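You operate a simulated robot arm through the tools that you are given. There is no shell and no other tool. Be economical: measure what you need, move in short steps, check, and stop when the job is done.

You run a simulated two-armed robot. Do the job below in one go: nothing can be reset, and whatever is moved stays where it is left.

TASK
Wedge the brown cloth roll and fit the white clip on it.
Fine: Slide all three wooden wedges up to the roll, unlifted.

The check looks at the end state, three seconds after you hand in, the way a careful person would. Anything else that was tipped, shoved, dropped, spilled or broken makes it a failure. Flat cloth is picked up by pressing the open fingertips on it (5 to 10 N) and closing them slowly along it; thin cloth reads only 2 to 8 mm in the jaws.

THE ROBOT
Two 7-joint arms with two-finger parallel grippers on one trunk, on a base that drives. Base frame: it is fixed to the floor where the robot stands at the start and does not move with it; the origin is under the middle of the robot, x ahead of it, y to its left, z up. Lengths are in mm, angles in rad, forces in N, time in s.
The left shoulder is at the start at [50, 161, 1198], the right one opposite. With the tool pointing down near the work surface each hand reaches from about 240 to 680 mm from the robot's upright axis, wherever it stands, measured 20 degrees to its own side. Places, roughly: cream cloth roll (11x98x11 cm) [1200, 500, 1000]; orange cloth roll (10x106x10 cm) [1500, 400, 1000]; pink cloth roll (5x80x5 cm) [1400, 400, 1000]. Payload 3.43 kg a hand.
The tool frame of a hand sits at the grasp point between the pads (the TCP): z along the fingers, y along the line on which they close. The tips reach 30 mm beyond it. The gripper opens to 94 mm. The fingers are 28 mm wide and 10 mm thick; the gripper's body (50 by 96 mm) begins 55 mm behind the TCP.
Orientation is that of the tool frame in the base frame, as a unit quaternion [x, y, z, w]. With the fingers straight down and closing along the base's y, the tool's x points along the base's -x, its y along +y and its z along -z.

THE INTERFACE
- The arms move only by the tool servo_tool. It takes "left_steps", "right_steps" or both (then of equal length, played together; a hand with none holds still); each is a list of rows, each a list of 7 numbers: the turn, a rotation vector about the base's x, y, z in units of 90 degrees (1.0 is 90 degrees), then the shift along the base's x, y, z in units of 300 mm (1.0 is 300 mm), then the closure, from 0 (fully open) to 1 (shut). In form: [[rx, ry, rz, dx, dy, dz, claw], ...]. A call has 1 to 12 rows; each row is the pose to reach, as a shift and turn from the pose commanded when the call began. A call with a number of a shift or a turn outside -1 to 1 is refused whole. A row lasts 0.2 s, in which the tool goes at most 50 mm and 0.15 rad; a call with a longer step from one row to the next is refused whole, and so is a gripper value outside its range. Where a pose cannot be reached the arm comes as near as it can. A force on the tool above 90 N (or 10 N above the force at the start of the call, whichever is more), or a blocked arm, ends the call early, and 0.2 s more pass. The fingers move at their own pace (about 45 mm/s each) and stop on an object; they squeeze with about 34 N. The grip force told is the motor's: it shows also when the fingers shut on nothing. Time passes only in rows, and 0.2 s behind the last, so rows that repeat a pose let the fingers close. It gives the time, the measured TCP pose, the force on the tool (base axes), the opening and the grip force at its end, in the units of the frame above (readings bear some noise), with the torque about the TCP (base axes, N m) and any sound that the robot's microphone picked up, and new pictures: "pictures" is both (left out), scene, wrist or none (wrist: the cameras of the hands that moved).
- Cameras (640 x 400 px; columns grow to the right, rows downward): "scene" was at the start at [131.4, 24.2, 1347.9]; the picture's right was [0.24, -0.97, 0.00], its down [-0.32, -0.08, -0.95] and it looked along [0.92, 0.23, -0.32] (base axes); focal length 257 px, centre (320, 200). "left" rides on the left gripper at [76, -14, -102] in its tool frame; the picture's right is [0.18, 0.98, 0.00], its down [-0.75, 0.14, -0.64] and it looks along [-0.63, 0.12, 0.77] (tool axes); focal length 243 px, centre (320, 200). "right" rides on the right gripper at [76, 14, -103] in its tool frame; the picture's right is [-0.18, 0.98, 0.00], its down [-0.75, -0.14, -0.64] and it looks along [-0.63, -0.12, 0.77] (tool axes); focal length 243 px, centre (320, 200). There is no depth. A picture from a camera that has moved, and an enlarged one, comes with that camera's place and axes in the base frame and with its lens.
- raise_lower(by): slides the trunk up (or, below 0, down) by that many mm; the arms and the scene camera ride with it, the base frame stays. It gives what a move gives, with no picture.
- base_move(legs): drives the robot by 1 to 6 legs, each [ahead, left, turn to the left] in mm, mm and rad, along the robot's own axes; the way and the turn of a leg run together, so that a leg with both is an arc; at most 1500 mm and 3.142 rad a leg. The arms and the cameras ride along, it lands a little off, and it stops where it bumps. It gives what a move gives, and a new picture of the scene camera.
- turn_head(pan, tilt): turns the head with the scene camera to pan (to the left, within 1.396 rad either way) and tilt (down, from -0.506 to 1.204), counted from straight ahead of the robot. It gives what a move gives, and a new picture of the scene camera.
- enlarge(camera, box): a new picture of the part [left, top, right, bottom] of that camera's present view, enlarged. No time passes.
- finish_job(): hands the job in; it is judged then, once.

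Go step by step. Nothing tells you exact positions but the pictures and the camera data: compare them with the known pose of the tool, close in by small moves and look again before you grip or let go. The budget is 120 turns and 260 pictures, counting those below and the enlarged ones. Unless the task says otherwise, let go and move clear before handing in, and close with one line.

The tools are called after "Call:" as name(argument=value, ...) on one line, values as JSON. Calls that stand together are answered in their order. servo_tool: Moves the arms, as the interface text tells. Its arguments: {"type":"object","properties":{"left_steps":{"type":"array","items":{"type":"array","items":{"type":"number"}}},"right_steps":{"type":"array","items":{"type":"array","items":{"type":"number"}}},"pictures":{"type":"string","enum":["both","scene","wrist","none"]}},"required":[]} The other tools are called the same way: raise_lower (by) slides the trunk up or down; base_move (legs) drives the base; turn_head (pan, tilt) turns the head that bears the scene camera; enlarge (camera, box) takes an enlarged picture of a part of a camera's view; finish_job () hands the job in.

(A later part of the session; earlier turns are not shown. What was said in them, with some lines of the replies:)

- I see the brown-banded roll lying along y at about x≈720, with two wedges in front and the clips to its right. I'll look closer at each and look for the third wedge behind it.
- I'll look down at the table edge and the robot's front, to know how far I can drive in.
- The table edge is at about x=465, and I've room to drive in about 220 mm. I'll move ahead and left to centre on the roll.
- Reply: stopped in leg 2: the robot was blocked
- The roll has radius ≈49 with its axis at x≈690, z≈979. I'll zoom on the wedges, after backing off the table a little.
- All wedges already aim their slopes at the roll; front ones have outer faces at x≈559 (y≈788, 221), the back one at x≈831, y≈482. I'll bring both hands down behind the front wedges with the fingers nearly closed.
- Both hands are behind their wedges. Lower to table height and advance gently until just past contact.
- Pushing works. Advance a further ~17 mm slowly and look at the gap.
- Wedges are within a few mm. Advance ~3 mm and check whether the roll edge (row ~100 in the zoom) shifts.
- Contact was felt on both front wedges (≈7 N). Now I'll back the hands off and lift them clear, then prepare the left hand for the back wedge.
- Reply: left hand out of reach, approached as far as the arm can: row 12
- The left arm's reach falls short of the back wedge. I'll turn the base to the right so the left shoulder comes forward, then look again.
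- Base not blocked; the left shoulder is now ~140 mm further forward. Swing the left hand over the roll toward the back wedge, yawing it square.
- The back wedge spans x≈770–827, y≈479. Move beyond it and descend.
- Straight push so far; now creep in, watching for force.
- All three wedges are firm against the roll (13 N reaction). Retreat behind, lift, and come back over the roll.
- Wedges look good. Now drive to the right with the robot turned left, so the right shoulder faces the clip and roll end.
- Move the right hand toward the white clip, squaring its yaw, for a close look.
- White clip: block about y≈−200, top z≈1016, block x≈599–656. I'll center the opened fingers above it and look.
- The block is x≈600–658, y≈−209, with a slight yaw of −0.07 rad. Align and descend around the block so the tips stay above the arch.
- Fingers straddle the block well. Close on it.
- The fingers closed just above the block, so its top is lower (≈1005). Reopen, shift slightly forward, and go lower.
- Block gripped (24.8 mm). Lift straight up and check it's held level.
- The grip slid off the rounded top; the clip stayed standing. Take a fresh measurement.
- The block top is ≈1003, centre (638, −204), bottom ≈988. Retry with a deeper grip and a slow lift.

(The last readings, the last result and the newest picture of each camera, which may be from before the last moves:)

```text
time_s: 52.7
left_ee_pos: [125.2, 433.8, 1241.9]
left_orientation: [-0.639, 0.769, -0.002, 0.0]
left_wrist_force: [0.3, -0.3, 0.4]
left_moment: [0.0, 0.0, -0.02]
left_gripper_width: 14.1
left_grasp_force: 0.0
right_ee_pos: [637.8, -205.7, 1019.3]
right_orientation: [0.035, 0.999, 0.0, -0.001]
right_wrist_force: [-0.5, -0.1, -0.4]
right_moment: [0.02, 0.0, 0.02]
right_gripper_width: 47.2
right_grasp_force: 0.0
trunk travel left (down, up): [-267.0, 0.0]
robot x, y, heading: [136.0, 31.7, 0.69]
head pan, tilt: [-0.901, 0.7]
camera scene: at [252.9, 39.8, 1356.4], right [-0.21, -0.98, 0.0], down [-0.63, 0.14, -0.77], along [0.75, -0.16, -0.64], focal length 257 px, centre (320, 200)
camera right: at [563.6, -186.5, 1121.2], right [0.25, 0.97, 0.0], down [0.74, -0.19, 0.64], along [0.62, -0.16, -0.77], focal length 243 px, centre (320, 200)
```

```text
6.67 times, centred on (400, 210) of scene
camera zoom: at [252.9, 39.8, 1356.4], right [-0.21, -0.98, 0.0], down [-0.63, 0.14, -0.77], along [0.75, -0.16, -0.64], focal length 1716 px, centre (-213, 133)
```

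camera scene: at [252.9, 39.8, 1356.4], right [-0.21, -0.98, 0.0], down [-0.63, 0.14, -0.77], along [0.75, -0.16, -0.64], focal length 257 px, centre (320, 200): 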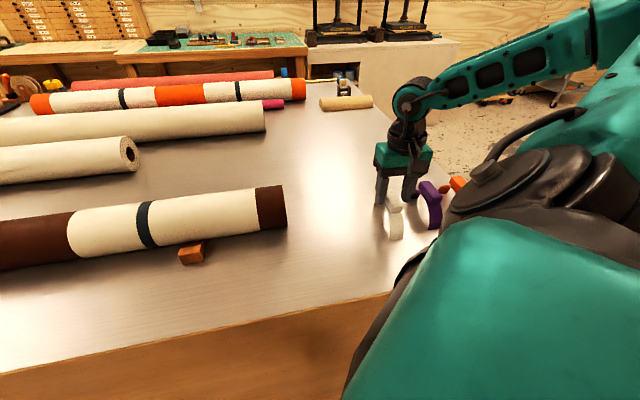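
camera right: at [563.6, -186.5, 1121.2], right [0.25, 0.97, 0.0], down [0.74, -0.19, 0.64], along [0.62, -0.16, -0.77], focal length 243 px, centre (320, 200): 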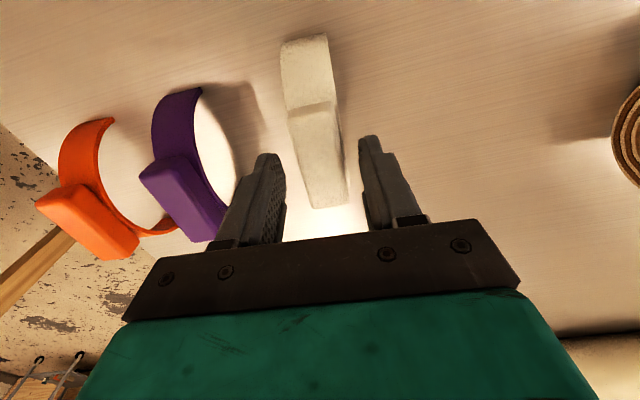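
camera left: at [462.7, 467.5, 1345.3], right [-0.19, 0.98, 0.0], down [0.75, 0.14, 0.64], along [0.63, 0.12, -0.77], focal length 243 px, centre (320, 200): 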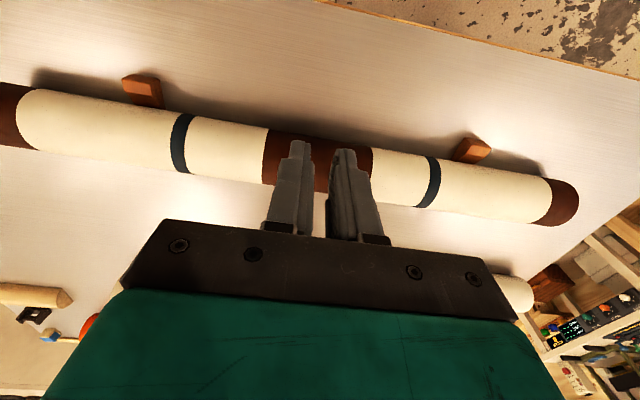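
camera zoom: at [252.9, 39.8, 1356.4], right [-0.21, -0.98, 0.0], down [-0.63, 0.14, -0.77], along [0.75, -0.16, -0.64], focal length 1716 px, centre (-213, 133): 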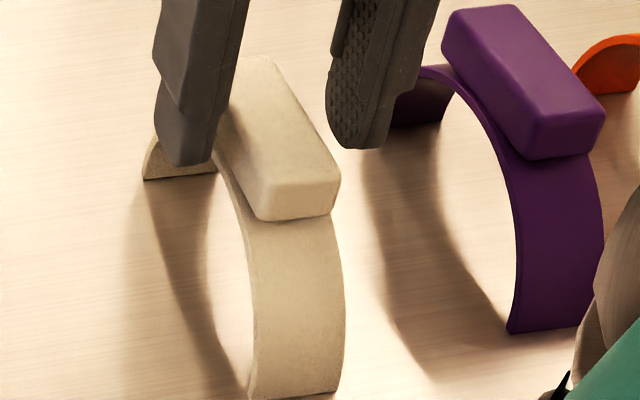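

Call:
servo_tool(right_steps=[[0, 0, 0, 0, -0.005, 0, 0.6], [0, 0, 0, 0, -0.005, 0, 0.7], [0, 0, 0, 0, -0.005, 0, 0.74], [0, 0, 0, 0, -0.005, 0, 0.85], [0, 0, 0, 0, -0.005, 0, 1.0], [0, 0, 0, 0, -0.005, 0, 1.0], [0, 0, 0, 0, -0.005, 0.007, 1.0], [0, 0, 0, 0, -0.005, 0.015, 1.0], [0, 0, 0, 0, -0.005, 0.025, 1.0], [0, 0, 0, 0, -0.005, 0.04, 1.0], [0, 0, 0, 0, -0.005, 0.055, 1.0]])

Call:
enlarge(camera="scene", box=[352, 180, 448, 240])

```text
time_s: 55.1
left_ee_pos: [124.5, 434.3, 1242.8]
left_orientation: [-0.639, 0.769, -0.001, 0.0]
left_wrist_force: [0.7, -0.7, 0.4]
left_moment: [0.01, 0.0, 0.04]
left_gripper_width: 14.0
left_grasp_force: 0.0
right_ee_pos: [638.2, -207.8, 1035.6]
right_orientation: [0.036, 0.999, 0.0, -0.002]
right_wrist_force: [0.6, 0.1, -0.4]
right_moment: [0.0, 0.0, -0.02]
right_gripper_width: 24.8
right_grasp_force: 34.0
trunk travel left (down, up): [-267.0, 0.0]
robot x, y, heading: [141.8, 27.9, 0.687]
head pan, tilt: [-0.901, 0.7]
camera scene: at [252.9, 39.8, 1356.4], right [-0.21, -0.98, 0.0], down [-0.63, 0.14, -0.77], along [0.75, -0.16, -0.64], focal length 257 px, centre (320, 200)
camera right: at [563.4, -187.6, 1137.0], right [0.25, 0.97, 0.0], down [0.74, -0.19, 0.64], along [0.62, -0.16, -0.77], focal length 243 px, centre (320, 200)
```

scene: 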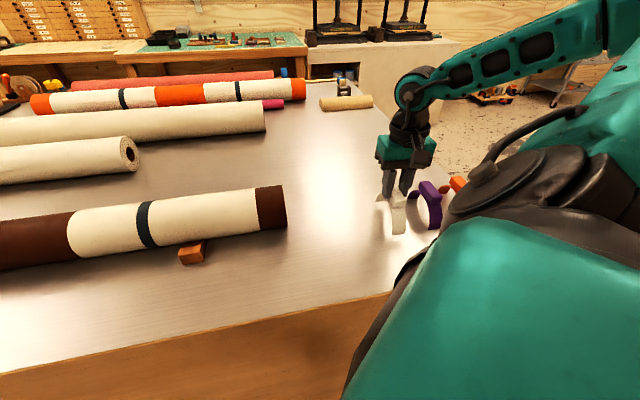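
right: 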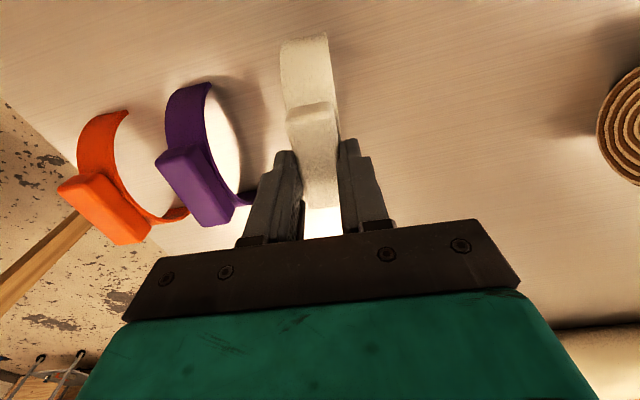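

```text
6.67 times, centred on (400, 210) of scene
camera zoom: at [252.9, 39.8, 1356.4], right [-0.21, -0.98, 0.0], down [-0.63, 0.14, -0.77], along [0.75, -0.16, -0.64], focal length 1716 px, centre (-213, 133)
```

zoom: 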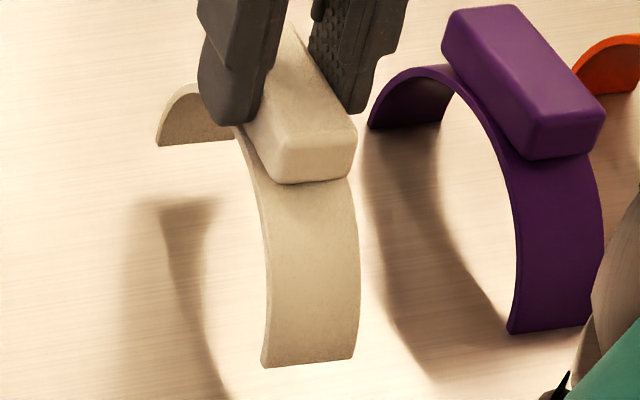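

The clip is held and lifting level. Continue up, then carry it over the roll at y≈120, squaring the yaw.

Call:
servo_tool(right_steps=[[0, 0, 0, 0, 0, 0.06, 1], [0, 0, 0, 0, 0, 0.14, 1], [0, 0, 0, 0, 0, 0.22, 1], [0, 0, 0, 0, 0, 0.3, 1], [0, 0, 0, 0, 0, 0.38, 1], [0, 0, 0, 0, 0, 0.43, 1], [0, 0, 0.01, 0.01, 0.05, 0.43, 1], [0, 0, 0.02, 0.03, 0.13, 0.43, 1], [0, 0, 0.03, 0.05, 0.23, 0.43, 1], [0, 0, 0.04, 0.07, 0.33, 0.43, 1], [0, 0, 0.046, 0.09, 0.43, 0.43, 1], [0, 0, 0.046, 0.11, 0.53, 0.43, 1]], pictures="scene")

Call:
servo_tool(right_steps=[[0, 0, 0, 0.02, 0.1, 0, 1], [0, 0, 0, 0.04, 0.22, 0, 1], [0, 0, 0, 0.06, 0.34, 0, 1], [0, 0, 0, 0.063, 0.45, 0, 1], [0, 0, 0, 0.063, 0.53, 0, 1], [0, 0, 0, 0.063, 0.565, 0, 1], [0, 0, 0, 0.063, 0.565, 0, 1]])

Call:
turn_head(pan=-0.55, tilt=0.7)

```text
time_s: 57.7
left_ee_pos: [124.8, 436.3, 1241.8]
left_orientation: [-0.639, 0.769, -0.002, -0.001]
left_wrist_force: [0.2, 0.3, -0.4]
left_moment: [-0.06, 0.0, 0.01]
left_gripper_width: 14.2
left_grasp_force: 0.2
right_ee_pos: [671.6, -46.9, 1164.6]
right_orientation: [0.0, 1.0, 0.0, 0.0]
right_wrist_force: [-0.4, 0.1, -0.1]
right_moment: [0.0, 0.01, 0.03]
right_gripper_width: 24.3
right_grasp_force: 34.2
trunk travel left (down, up): [-267.0, 0.0]
robot x, y, heading: [139.6, 30.6, 0.687]
head pan, tilt: [-0.901, 0.7]
camera scene: at [253.0, 40.8, 1356.3], right [-0.21, -0.98, 0.0], down [-0.63, 0.14, -0.77], along [0.75, -0.16, -0.64], focal length 257 px, centre (320, 200)
```

scene: 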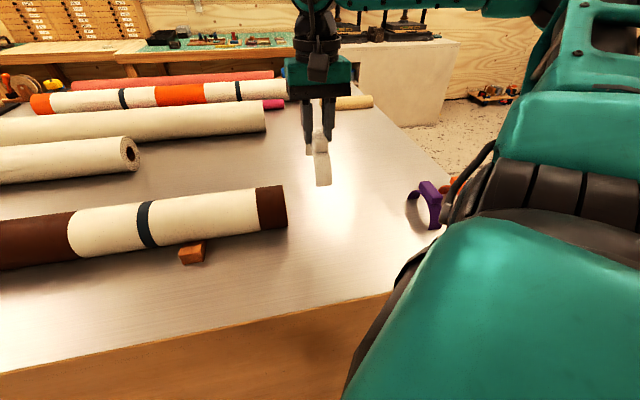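

```text
time_s: 59.3
left_ee_pos: [125.1, 435.2, 1242.9]
left_orientation: [-0.64, 0.768, -0.001, -0.001]
left_wrist_force: [0.3, 0.1, 0.5]
left_moment: [-0.03, 0.03, 0.01]
left_gripper_width: 14.3
left_grasp_force: 0.1
right_ee_pos: [689.8, 120.6, 1163.3]
right_orientation: [0.0, 1.0, 0.0, -0.001]
right_wrist_force: [-0.2, -0.6, 0.1]
right_moment: [-0.03, -0.01, 0.02]
right_gripper_width: 24.9
right_grasp_force: 33.9
trunk travel left (down, up): [-267.0, 0.0]
robot x, y, heading: [134.7, 31.3, 0.687]
head pan, tilt: [-0.901, 0.7]
camera scene: at [253.0, 39.7, 1356.4], right [-0.21, -0.98, 0.0], down [-0.63, 0.14, -0.76], along [0.75, -0.16, -0.64], focal length 257 px, centre (320, 200)
camera right: at [614.5, 135.9, 1265.6], right [0.18, 0.98, 0.0], down [0.76, -0.14, 0.64], along [0.63, -0.12, -0.77], focal length 243 px, centre (320, 200)
```

scene: 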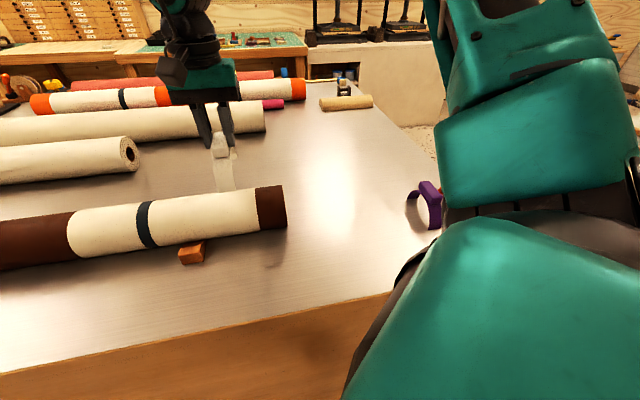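
right: 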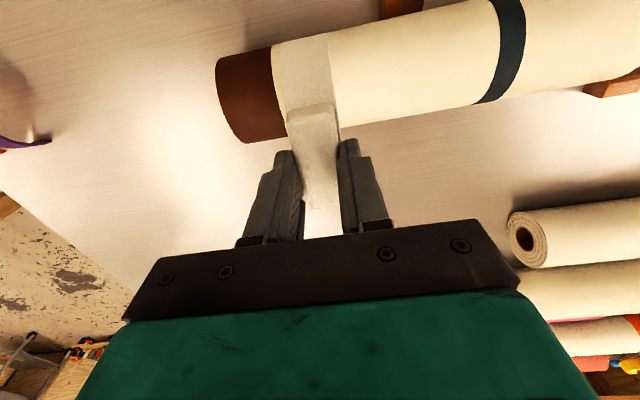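

```text
time_s: 60.2
left_ee_pos: [125.1, 434.4, 1241.7]
left_orientation: [-0.639, 0.769, 0.0, 0.0]
left_wrist_force: [-0.3, -0.4, 0.3]
left_moment: [0.0, -0.02, 0.01]
left_gripper_width: 14.0
left_grasp_force: 0.1
right_ee_pos: [690.0, 121.8, 1162.4]
right_orientation: [0.0, 1.0, 0.0, 0.0]
right_wrist_force: [-0.1, 0.3, -0.8]
right_moment: [-0.03, 0.02, 0.01]
right_gripper_width: 24.8
right_grasp_force: 33.7
trunk travel left (down, up): [-267.0, 0.0]
robot x, y, heading: [137.9, 28.9, 0.685]
head pan, tilt: [-0.55, 0.7]
camera scene: at [254.2, 69.3, 1356.4], right [0.14, -0.99, 0.0], down [-0.64, -0.09, -0.76], along [0.76, 0.1, -0.64], focal length 257 px, centre (320, 200)
```

scene: 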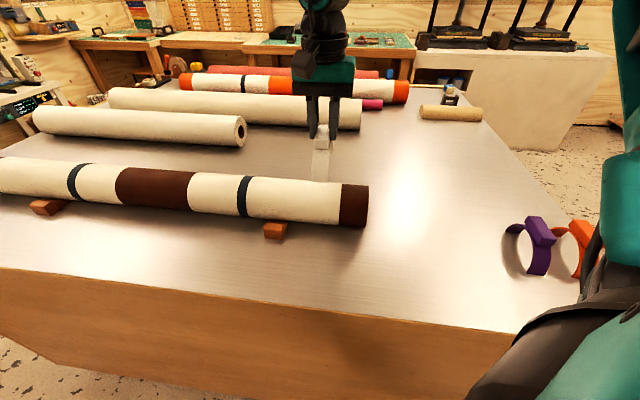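

Roll axis at x≈692 here. Lower the clip toward the roll in steps, checking alignment.

Call:
servo_tool(right_steps=[[0, 0, 0, 0.004, 0, -0.08, 1], [0, 0, 0, 0.004, 0, -0.16, 1], [0, 0, 0, 0.004, 0, -0.2, 1], [0, 0, 0, 0.004, 0, -0.23, 1], [0, 0, 0, 0.004, 0, -0.25, 1], [0, 0, 0, 0.004, 0, -0.25, 1]])

Call:
enlarge(camera="scene", box=[256, 120, 384, 240])

```text
time_s: 61.6
left_ee_pos: [123.7, 433.8, 1242.4]
left_orientation: [-0.64, 0.768, -0.001, 0.0]
left_wrist_force: [-0.3, -0.1, 0.2]
left_moment: [0.0, -0.02, 0.01]
left_gripper_width: 14.2
left_grasp_force: 0.1
right_ee_pos: [691.8, 121.9, 1089.4]
right_orientation: [0.001, 1.0, 0.0, -0.001]
right_wrist_force: [0.2, 0.2, -0.5]
right_moment: [0.0, 0.0, -0.01]
right_gripper_width: 24.9
right_grasp_force: 34.1
trunk travel left (down, up): [-267.0, 0.0]
robot x, y, heading: [138.5, 31.5, 0.688]
head pan, tilt: [-0.55, 0.7]
camera scene: at [254.1, 69.4, 1356.4], right [0.14, -0.99, 0.0], down [-0.64, -0.09, -0.76], along [0.76, 0.1, -0.64], focal length 257 px, centre (320, 200)
camera right: at [615.8, 135.3, 1190.3], right [0.18, 0.98, 0.0], down [0.76, -0.14, 0.64], along [0.63, -0.12, -0.77], focal length 243 px, centre (320, 200)
```

scene: 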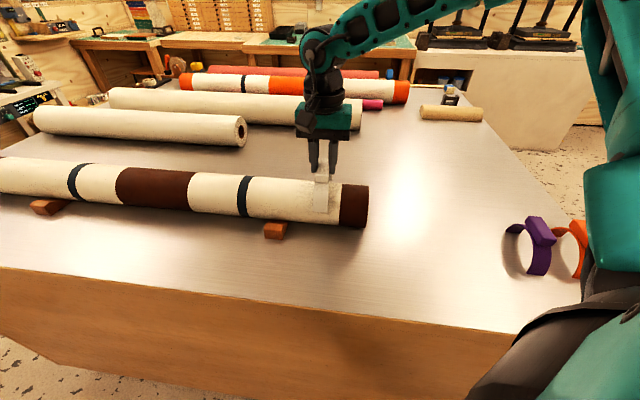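
right: 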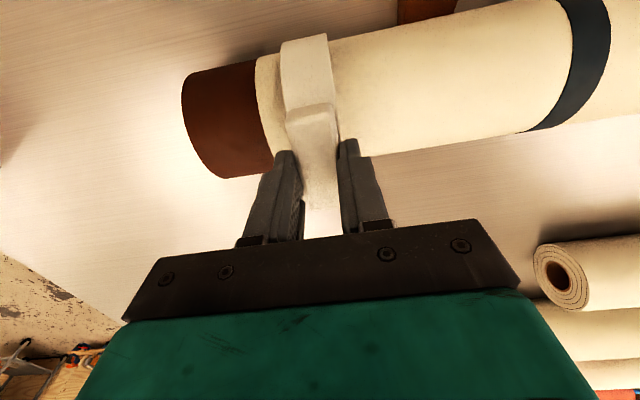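

```text
3.33 times, centred on (320, 180) of scene
camera zoom: at [254.1, 69.4, 1356.4], right [0.14, -0.99, 0.0], down [-0.64, -0.09, -0.76], along [0.76, 0.1, -0.64], focal length 858 px, centre (320, 267)
```

zoom: 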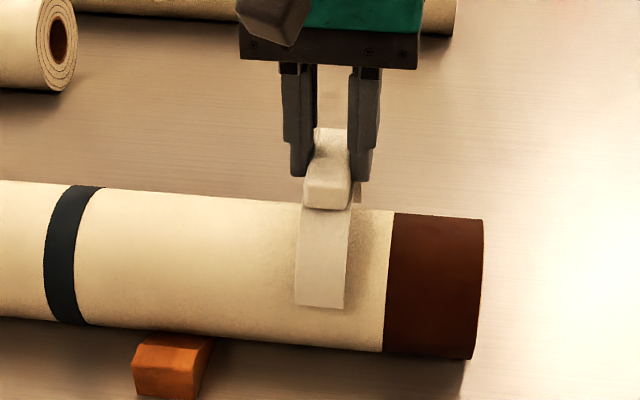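

Clip straddles the roll nicely. Continue down gently.

Call:
servo_tool(right_steps=[[0, 0, 0, 0, 0, -0.015, 1], [0, 0, 0, 0, 0, -0.03, 1], [0, 0, 0, 0, 0, -0.045, 1], [0, 0, 0, 0, 0, -0.06, 1], [0, 0, 0, 0, 0, -0.06, 1]], pictures="wrist")

Call:
enlarge(camera="scene", box=[256, 120, 384, 240])

```text
time_s: 62.8
left_ee_pos: [124.2, 434.5, 1241.3]
left_orientation: [-0.64, 0.769, -0.001, -0.001]
left_wrist_force: [-0.7, 0.4, 0.8]
left_moment: [0.0, -0.02, 0.0]
left_gripper_width: 14.0
left_grasp_force: 0.1
right_ee_pos: [691.0, 121.2, 1071.0]
right_orientation: [0.0, 1.0, 0.001, -0.001]
right_wrist_force: [1.0, -0.6, 0.0]
right_moment: [0.0, -0.03, 0.02]
right_gripper_width: 24.8
right_grasp_force: 33.9
trunk travel left (down, up): [-267.0, 0.0]
robot x, y, heading: [137.6, 31.4, 0.685]
head pan, tilt: [-0.55, 0.7]
camera right: at [615.7, 135.7, 1172.4], right [0.18, 0.98, 0.0], down [0.76, -0.14, 0.64], along [0.63, -0.12, -0.77], focal length 243 px, centre (320, 200)
```

right: 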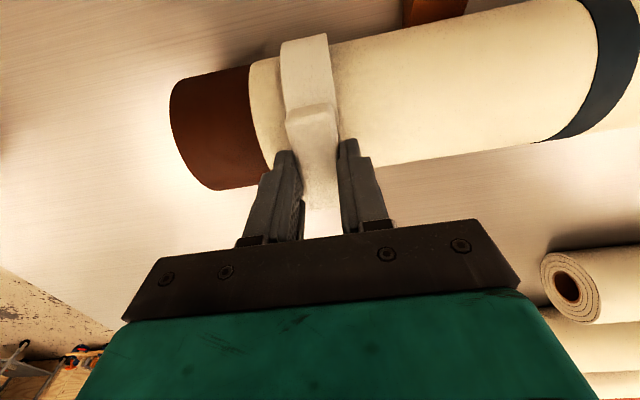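

```text
3.33 times, centred on (320, 180) of scene
camera zoom: at [254.1, 69.4, 1356.4], right [0.14, -0.99, 0.0], down [-0.64, -0.09, -0.76], along [0.76, 0.1, -0.64], focal length 858 px, centre (320, 267)
```

zoom: 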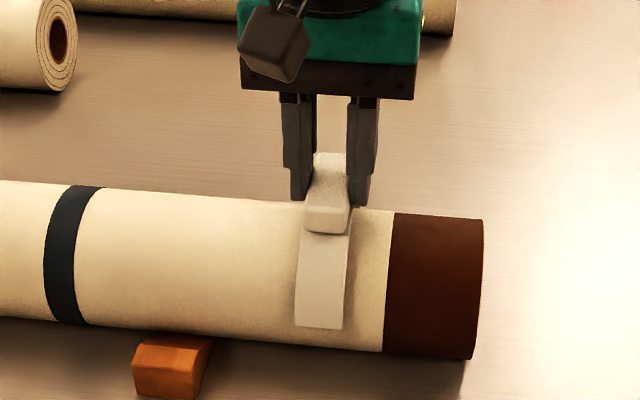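

Call:
servo_tool(right_steps=[[0, 0, 0, 0, 0, -0.008, 1], [0, 0, 0, 0, 0, -0.016, 1], [0, 0, 0, 0, 0, -0.024, 1], [0, 0, 0, 0, 0, -0.024, 1]], pictures="none")

Call:
servo_tool(right_steps=[[0, 0, 0, 0, 0, -0.005, 1], [0, 0, 0, 0, 0, -0.01, 1], [0, 0, 0, 0, 0, -0.01, 1]], pictures="none")

Call:
enlarge(camera="scene", box=[272, 140, 368, 230])

```text
time_s: 63.8
left_ee_pos: [122.4, 433.8, 1243.0]
left_orientation: [-0.639, 0.769, -0.001, 0.0]
left_wrist_force: [0.5, 0.4, 0.1]
left_moment: [-0.01, -0.02, 0.01]
left_gripper_width: 14.2
left_grasp_force: 0.0
right_ee_pos: [690.7, 120.6, 1062.1]
right_orientation: [-0.001, 1.0, -0.001, 0.0]
right_wrist_force: [-0.1, -0.4, -0.6]
right_moment: [0.01, 0.0, 0.01]
right_gripper_width: 25.0
right_grasp_force: 34.3
trunk travel left (down, up): [-267.0, 0.0]
robot x, y, heading: [135.9, 31.6, 0.69]
head pan, tilt: [-0.55, 0.7]
```

```text
time_s: 64.6
left_ee_pos: [124.7, 434.0, 1241.2]
left_orientation: [-0.639, 0.769, 0.0, -0.001]
left_wrist_force: [-0.3, 0.0, -0.1]
left_moment: [-0.01, -0.01, 0.03]
left_gripper_width: 14.2
left_grasp_force: 0.1
right_ee_pos: [691.9, 121.7, 1060.7]
right_orientation: [0.001, 1.0, 0.0, -0.001]
right_wrist_force: [0.1, -1.1, -0.6]
right_moment: [-0.01, 0.02, -0.01]
right_gripper_width: 24.8
right_grasp_force: 34.2
trunk travel left (down, up): [-267.0, 0.0]
robot x, y, heading: [139.6, 30.2, 0.681]
head pan, tilt: [-0.55, 0.7]
```

```text
4.44 times, centred on (320, 185) of scene
camera zoom: at [254.1, 69.4, 1356.4], right [0.14, -0.99, 0.0], down [-0.64, -0.09, -0.76], along [0.76, 0.1, -0.64], focal length 1144 px, centre (320, 267)
```

zoom: 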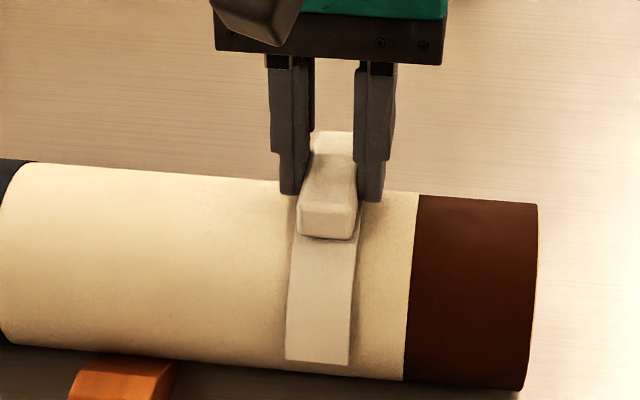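

Call:
servo_tool(right_steps=[[0, 0, 0, 0, 0, -0.006, 1], [0, 0, 0, 0, 0, -0.012, 1], [0, 0, 0, 0, 0, -0.012, 1]], pictures="none")

Call:
servo_tool(right_steps=[[0, 0, 0, 0, 0, -0.006, 1], [0, 0, 0, 0, 0, -0.012, 1], [0, 0, 0, 0, 0, -0.012, 1]], pictures="none")

Call:
enlarge(camera="scene", box=[272, 140, 368, 230])

```text
time_s: 65.4
left_ee_pos: [124.5, 434.9, 1242.9]
left_orientation: [-0.64, 0.769, -0.001, 0.0]
left_wrist_force: [-0.5, 0.3, 0.7]
left_moment: [0.02, -0.02, -0.03]
left_gripper_width: 14.2
left_grasp_force: 0.1
right_ee_pos: [692.3, 121.5, 1057.9]
right_orientation: [0.0, 1.0, 0.0, 0.0]
right_wrist_force: [1.2, -0.1, 7.0]
right_moment: [-0.04, 0.07, -0.02]
right_gripper_width: 25.0
right_grasp_force: 33.9
trunk travel left (down, up): [-267.0, 0.0]
robot x, y, heading: [138.4, 33.6, 0.69]
head pan, tilt: [-0.55, 0.7]
```

```text
time_s: 66.2
left_ee_pos: [121.7, 433.6, 1243.1]
left_orientation: [-0.639, 0.769, -0.002, 0.001]
left_wrist_force: [0.0, -0.2, 0.0]
left_moment: [0.0, 0.0, 0.04]
left_gripper_width: 14.0
left_grasp_force: 0.0
right_ee_pos: [690.9, 123.2, 1056.2]
right_orientation: [0.0, 1.0, 0.001, 0.001]
right_wrist_force: [0.1, 0.3, 28.4]
right_moment: [-0.04, 0.3, -0.01]
right_gripper_width: 24.9
right_grasp_force: 34.1
trunk travel left (down, up): [-267.0, 0.0]
robot x, y, heading: [136.8, 28.0, 0.685]
head pan, tilt: [-0.55, 0.7]
```

```text
4.44 times, centred on (320, 185) of scene
camera zoom: at [251.4, 68.9, 1356.9], right [0.14, -0.99, 0.0], down [-0.64, -0.09, -0.77], along [0.76, 0.1, -0.64], focal length 1144 px, centre (320, 267)
```

zoom: 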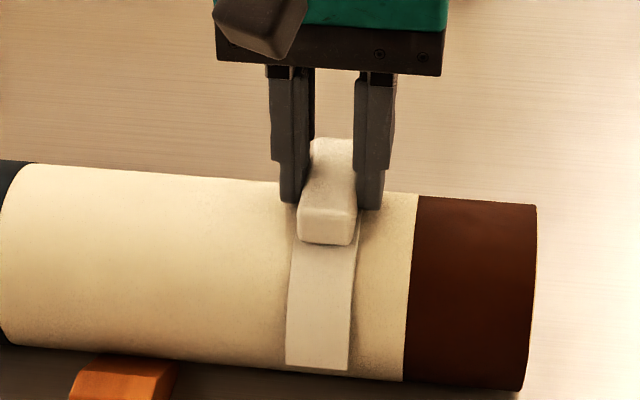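

A firm seat at 28 N. Relax slightly, release, rise, and look.

Call:
servo_tool(right_steps=[[0, 0, 0, 0, 0, 0.01, 1], [0, 0, 0, 0, 0, 0.01, 0.7], [0, 0, 0, 0, 0, 0.01, 0.55], [0, 0, 0, 0, 0, 0.01, 0.5], [0, 0, 0, 0, 0, 0.01, 0.5], [0, 0, 0, 0, 0, 0.06, 0.5], [0, 0, 0, 0, 0, 0.12, 0.5], [0, 0, 0, 0, 0, 0.18, 0.5]])

Call:
enlarge(camera="scene", box=[272, 150, 368, 230])

Call:
enlarge(camera="right", box=[220, 20, 420, 200])

```text
time_s: 68.0
left_ee_pos: [124.2, 434.6, 1243.3]
left_orientation: [-0.639, 0.769, -0.001, 0.0]
left_wrist_force: [0.0, 0.1, -0.4]
left_moment: [0.0, -0.02, 0.0]
left_gripper_width: 13.9
left_grasp_force: 0.0
right_ee_pos: [693.2, 122.6, 1105.5]
right_orientation: [0.001, 1.0, 0.0, -0.001]
right_wrist_force: [-0.1, 0.7, 0.2]
right_moment: [-0.02, 0.03, 0.03]
right_gripper_width: 47.1
right_grasp_force: 0.1
trunk travel left (down, up): [-267.0, 0.0]
robot x, y, heading: [138.9, 31.2, 0.682]
head pan, tilt: [-0.55, 0.7]
camera scene: at [253.9, 69.3, 1356.4], right [0.14, -0.99, 0.0], down [-0.64, -0.09, -0.77], along [0.76, 0.1, -0.64], focal length 257 px, centre (320, 200)
camera right: at [617.4, 136.4, 1209.1], right [0.18, 0.98, 0.0], down [0.75, -0.14, 0.64], along [0.63, -0.12, -0.77], focal length 243 px, centre (320, 200)
```

scene: 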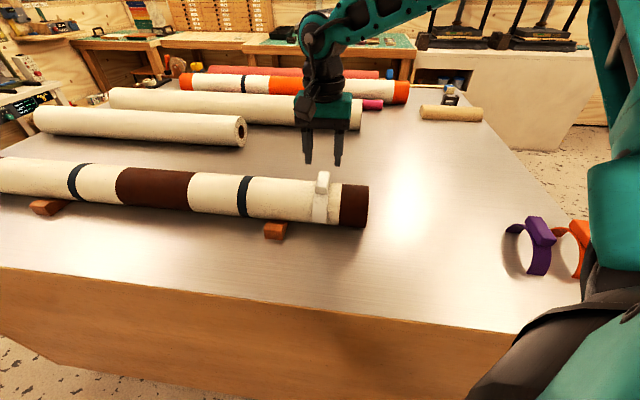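
right: 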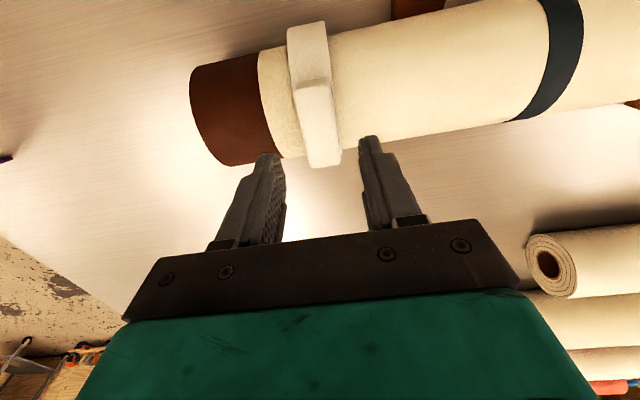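

```text
5.00 times, centred on (320, 190) of scene
camera zoom: at [253.9, 69.3, 1356.4], right [0.14, -0.99, 0.0], down [-0.64, -0.09, -0.77], along [0.76, 0.1, -0.64], focal length 1287 px, centre (320, 250)
```

zoom: 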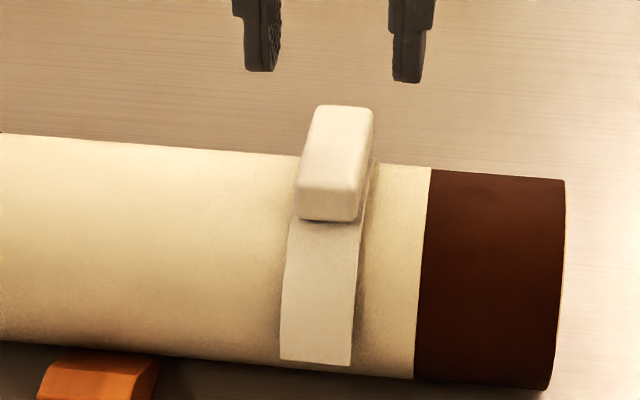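

```text
2.22 times, centred on (320, 110) of right
camera zoom: at [617.4, 136.4, 1209.1], right [0.18, 0.98, 0.0], down [0.75, -0.14, 0.64], along [0.63, -0.12, -0.77], focal length 539 px, centre (320, 400)
```

zoom: 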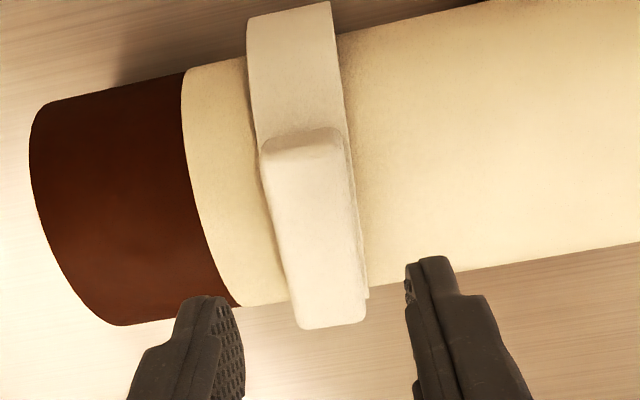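

The clip sits on the roll. Close the fingers and press on the block top to make sure it's fully seated.

Call:
servo_tool(right_steps=[[0, 0, 0, -0.003, 0, 0, 0.8], [0, 0, 0, -0.003, 0, 0, 1.0], [0, 0, 0, -0.003, 0, -0.02, 1.0], [0, 0, 0, -0.003, 0, -0.06, 1.0], [0, 0, 0, -0.003, 0, -0.085, 1.0], [0, 0, 0, -0.003, 0, -0.1, 1.0], [0, 0, 0, -0.003, 0, -0.11, 1.0], [0, 0, 0, -0.003, 0, -0.11, 1.0]], pictures="none")

Call:
servo_tool(right_steps=[[0, 0, 0, 0, 0, -0.006, 1], [0, 0, 0, 0, 0, -0.012, 1], [0, 0, 0, 0, 0, -0.012, 1]], pictures="scene")

Call:
enlarge(camera="scene", box=[272, 150, 368, 230])

```text
time_s: 69.8
left_ee_pos: [124.9, 434.7, 1242.6]
left_orientation: [-0.639, 0.769, 0.0, 0.0]
left_wrist_force: [-0.2, -0.2, 0.3]
left_moment: [-0.01, -0.03, 0.0]
left_gripper_width: 14.3
left_grasp_force: 0.0
right_ee_pos: [690.2, 122.1, 1074.9]
right_orientation: [-0.001, 1.0, 0.0, -0.001]
right_wrist_force: [0.1, -0.9, 2.9]
right_moment: [-0.04, 0.04, -0.02]
right_gripper_width: 0.1
right_grasp_force: 33.6
trunk travel left (down, up): [-267.0, 0.0]
robot x, y, heading: [140.2, 28.9, 0.688]
head pan, tilt: [-0.55, 0.7]
```

```text
time_s: 70.6
left_ee_pos: [123.6, 433.7, 1243.3]
left_orientation: [-0.639, 0.769, -0.002, 0.0]
left_wrist_force: [-1.0, -0.3, 0.6]
left_moment: [-0.01, 0.01, 0.02]
left_gripper_width: 14.0
left_grasp_force: 0.1
right_ee_pos: [688.9, 120.2, 1073.3]
right_orientation: [0.0, 1.0, 0.002, 0.002]
right_wrist_force: [-0.2, -3.8, 22.4]
right_moment: [-0.15, 0.2, 0.01]
right_gripper_width: 0.0
right_grasp_force: 33.1
trunk travel left (down, up): [-267.0, 0.0]
robot x, y, heading: [139.3, 35.6, 0.682]
head pan, tilt: [-0.55, 0.7]
camera scene: at [252.0, 68.5, 1356.9], right [0.14, -0.99, 0.0], down [-0.64, -0.09, -0.77], along [0.76, 0.1, -0.64], focal length 257 px, centre (320, 200)
```

scene: 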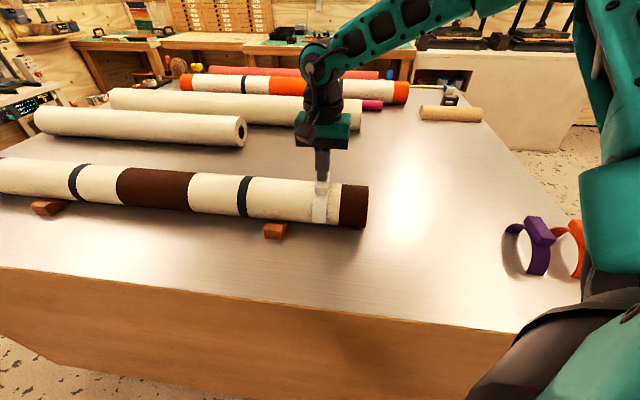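

```text
5.00 times, centred on (320, 190) of scene
camera zoom: at [252.0, 68.5, 1356.9], right [0.14, -0.99, 0.0], down [-0.64, -0.09, -0.77], along [0.76, 0.1, -0.64], focal length 1287 px, centre (320, 250)
```

zoom: 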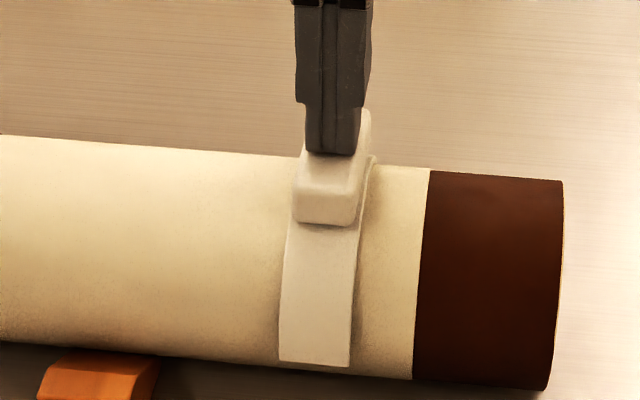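

The clip is hard-seated at 22 N. Lift clear and do a final inspection.

Call:
servo_tool(right_steps=[[0, 0, 0, 0, 0, 0.06, 1], [0, 0, 0, 0, 0, 0.2, 1], [0, 0, 0, -0.02, -0.05, 0.35, 1], [0, 0, 0, -0.1, -0.15, 0.42, 1], [0, 0, 0, -0.2, -0.25, 0.45, 1], [0, 0, 0, -0.3, -0.35, 0.45, 1]], pictures="none")

Call:
turn_head(pan=-0.3, tilt=0.7)

Call:
enlarge(camera="scene", box=[320, 160, 460, 260])

Call:
enlarge(camera="scene", box=[60, 140, 220, 240])

```text
time_s: 72.0
left_ee_pos: [124.0, 435.1, 1241.4]
left_orientation: [-0.639, 0.769, -0.001, 0.0]
left_wrist_force: [-0.6, 0.0, 0.1]
left_moment: [0.02, 0.02, 0.03]
left_gripper_width: 14.0
left_grasp_force: 0.2
right_ee_pos: [600.1, 16.9, 1206.1]
right_orientation: [0.0, 1.0, -0.001, -0.001]
right_wrist_force: [-0.7, 0.0, -1.0]
right_moment: [0.0, -0.01, -0.01]
right_gripper_width: 0.2
right_grasp_force: 32.9
trunk travel left (down, up): [-267.0, 0.0]
robot x, y, heading: [141.8, 32.2, 0.686]
head pan, tilt: [-0.55, 0.7]
```

```text
time_s: 72.7
left_ee_pos: [123.9, 435.3, 1242.9]
left_orientation: [-0.639, 0.769, 0.0, -0.001]
left_wrist_force: [-0.2, 0.9, -0.8]
left_moment: [0.02, 0.01, 0.0]
left_gripper_width: 14.0
left_grasp_force: 0.1
right_ee_pos: [601.4, 18.3, 1205.5]
right_orientation: [0.0, 1.0, 0.001, -0.001]
right_wrist_force: [-0.6, 0.4, -0.4]
right_moment: [-0.01, -0.02, 0.05]
right_gripper_width: 0.1
right_grasp_force: 32.3
trunk travel left (down, up): [-267.0, 0.0]
robot x, y, heading: [137.8, 28.3, 0.684]
head pan, tilt: [-0.3, 0.7]
camera scene: at [248.6, 89.6, 1356.4], right [0.38, -0.93, 0.0], down [-0.6, -0.24, -0.77], along [0.71, 0.29, -0.64], focal length 257 px, centre (320, 200)
```

scene: 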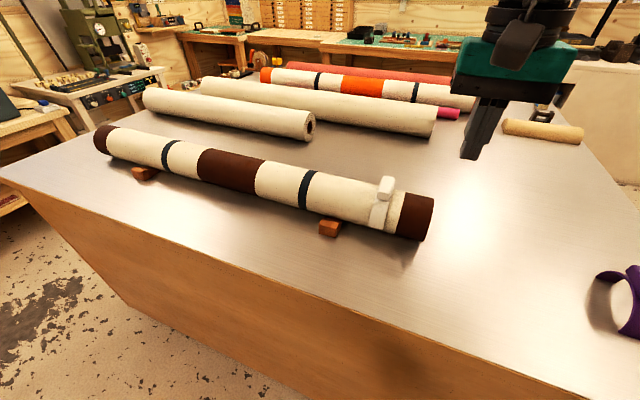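

```text
4.00 times, centred on (390, 210) of scene
camera zoom: at [248.6, 89.6, 1356.4], right [0.38, -0.93, 0.0], down [-0.6, -0.24, -0.77], along [0.71, 0.29, -0.64], focal length 1029 px, centre (40, 160)
```

zoom: 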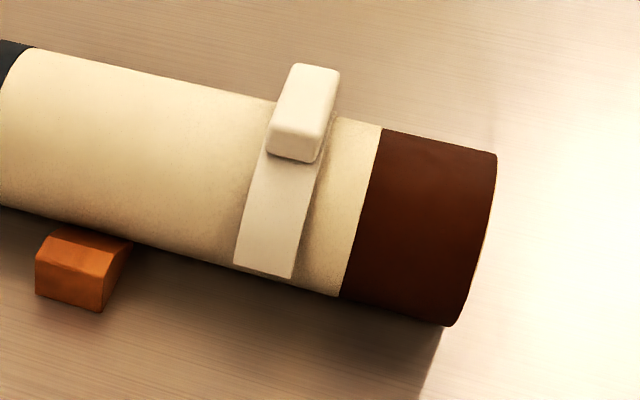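

```text
4.00 times, centred on (140, 190) of scene
camera zoom: at [248.6, 89.6, 1356.4], right [0.38, -0.93, 0.0], down [-0.6, -0.24, -0.77], along [0.71, 0.29, -0.64], focal length 1029 px, centre (1040, 240)
```

zoom: 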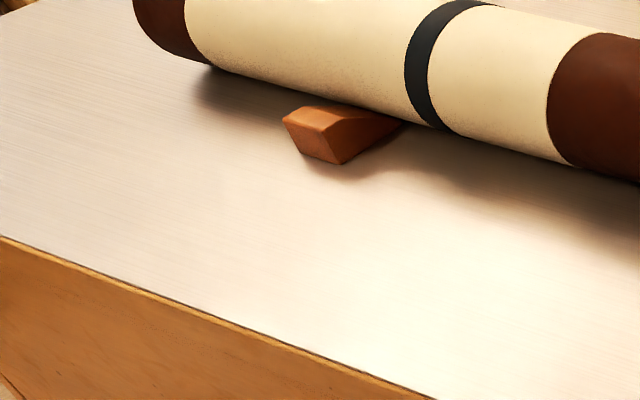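

The three wedges sit against the roll, the white clip is seated on it, and nothing else has moved, so I'm handing in.

Call:
finish_job()

```text
The job is handed in.
```

The job is handed in: all three wooden wedges were slid along the table up to the brown roll without lifting, and the white clip is seated on it near the right end.
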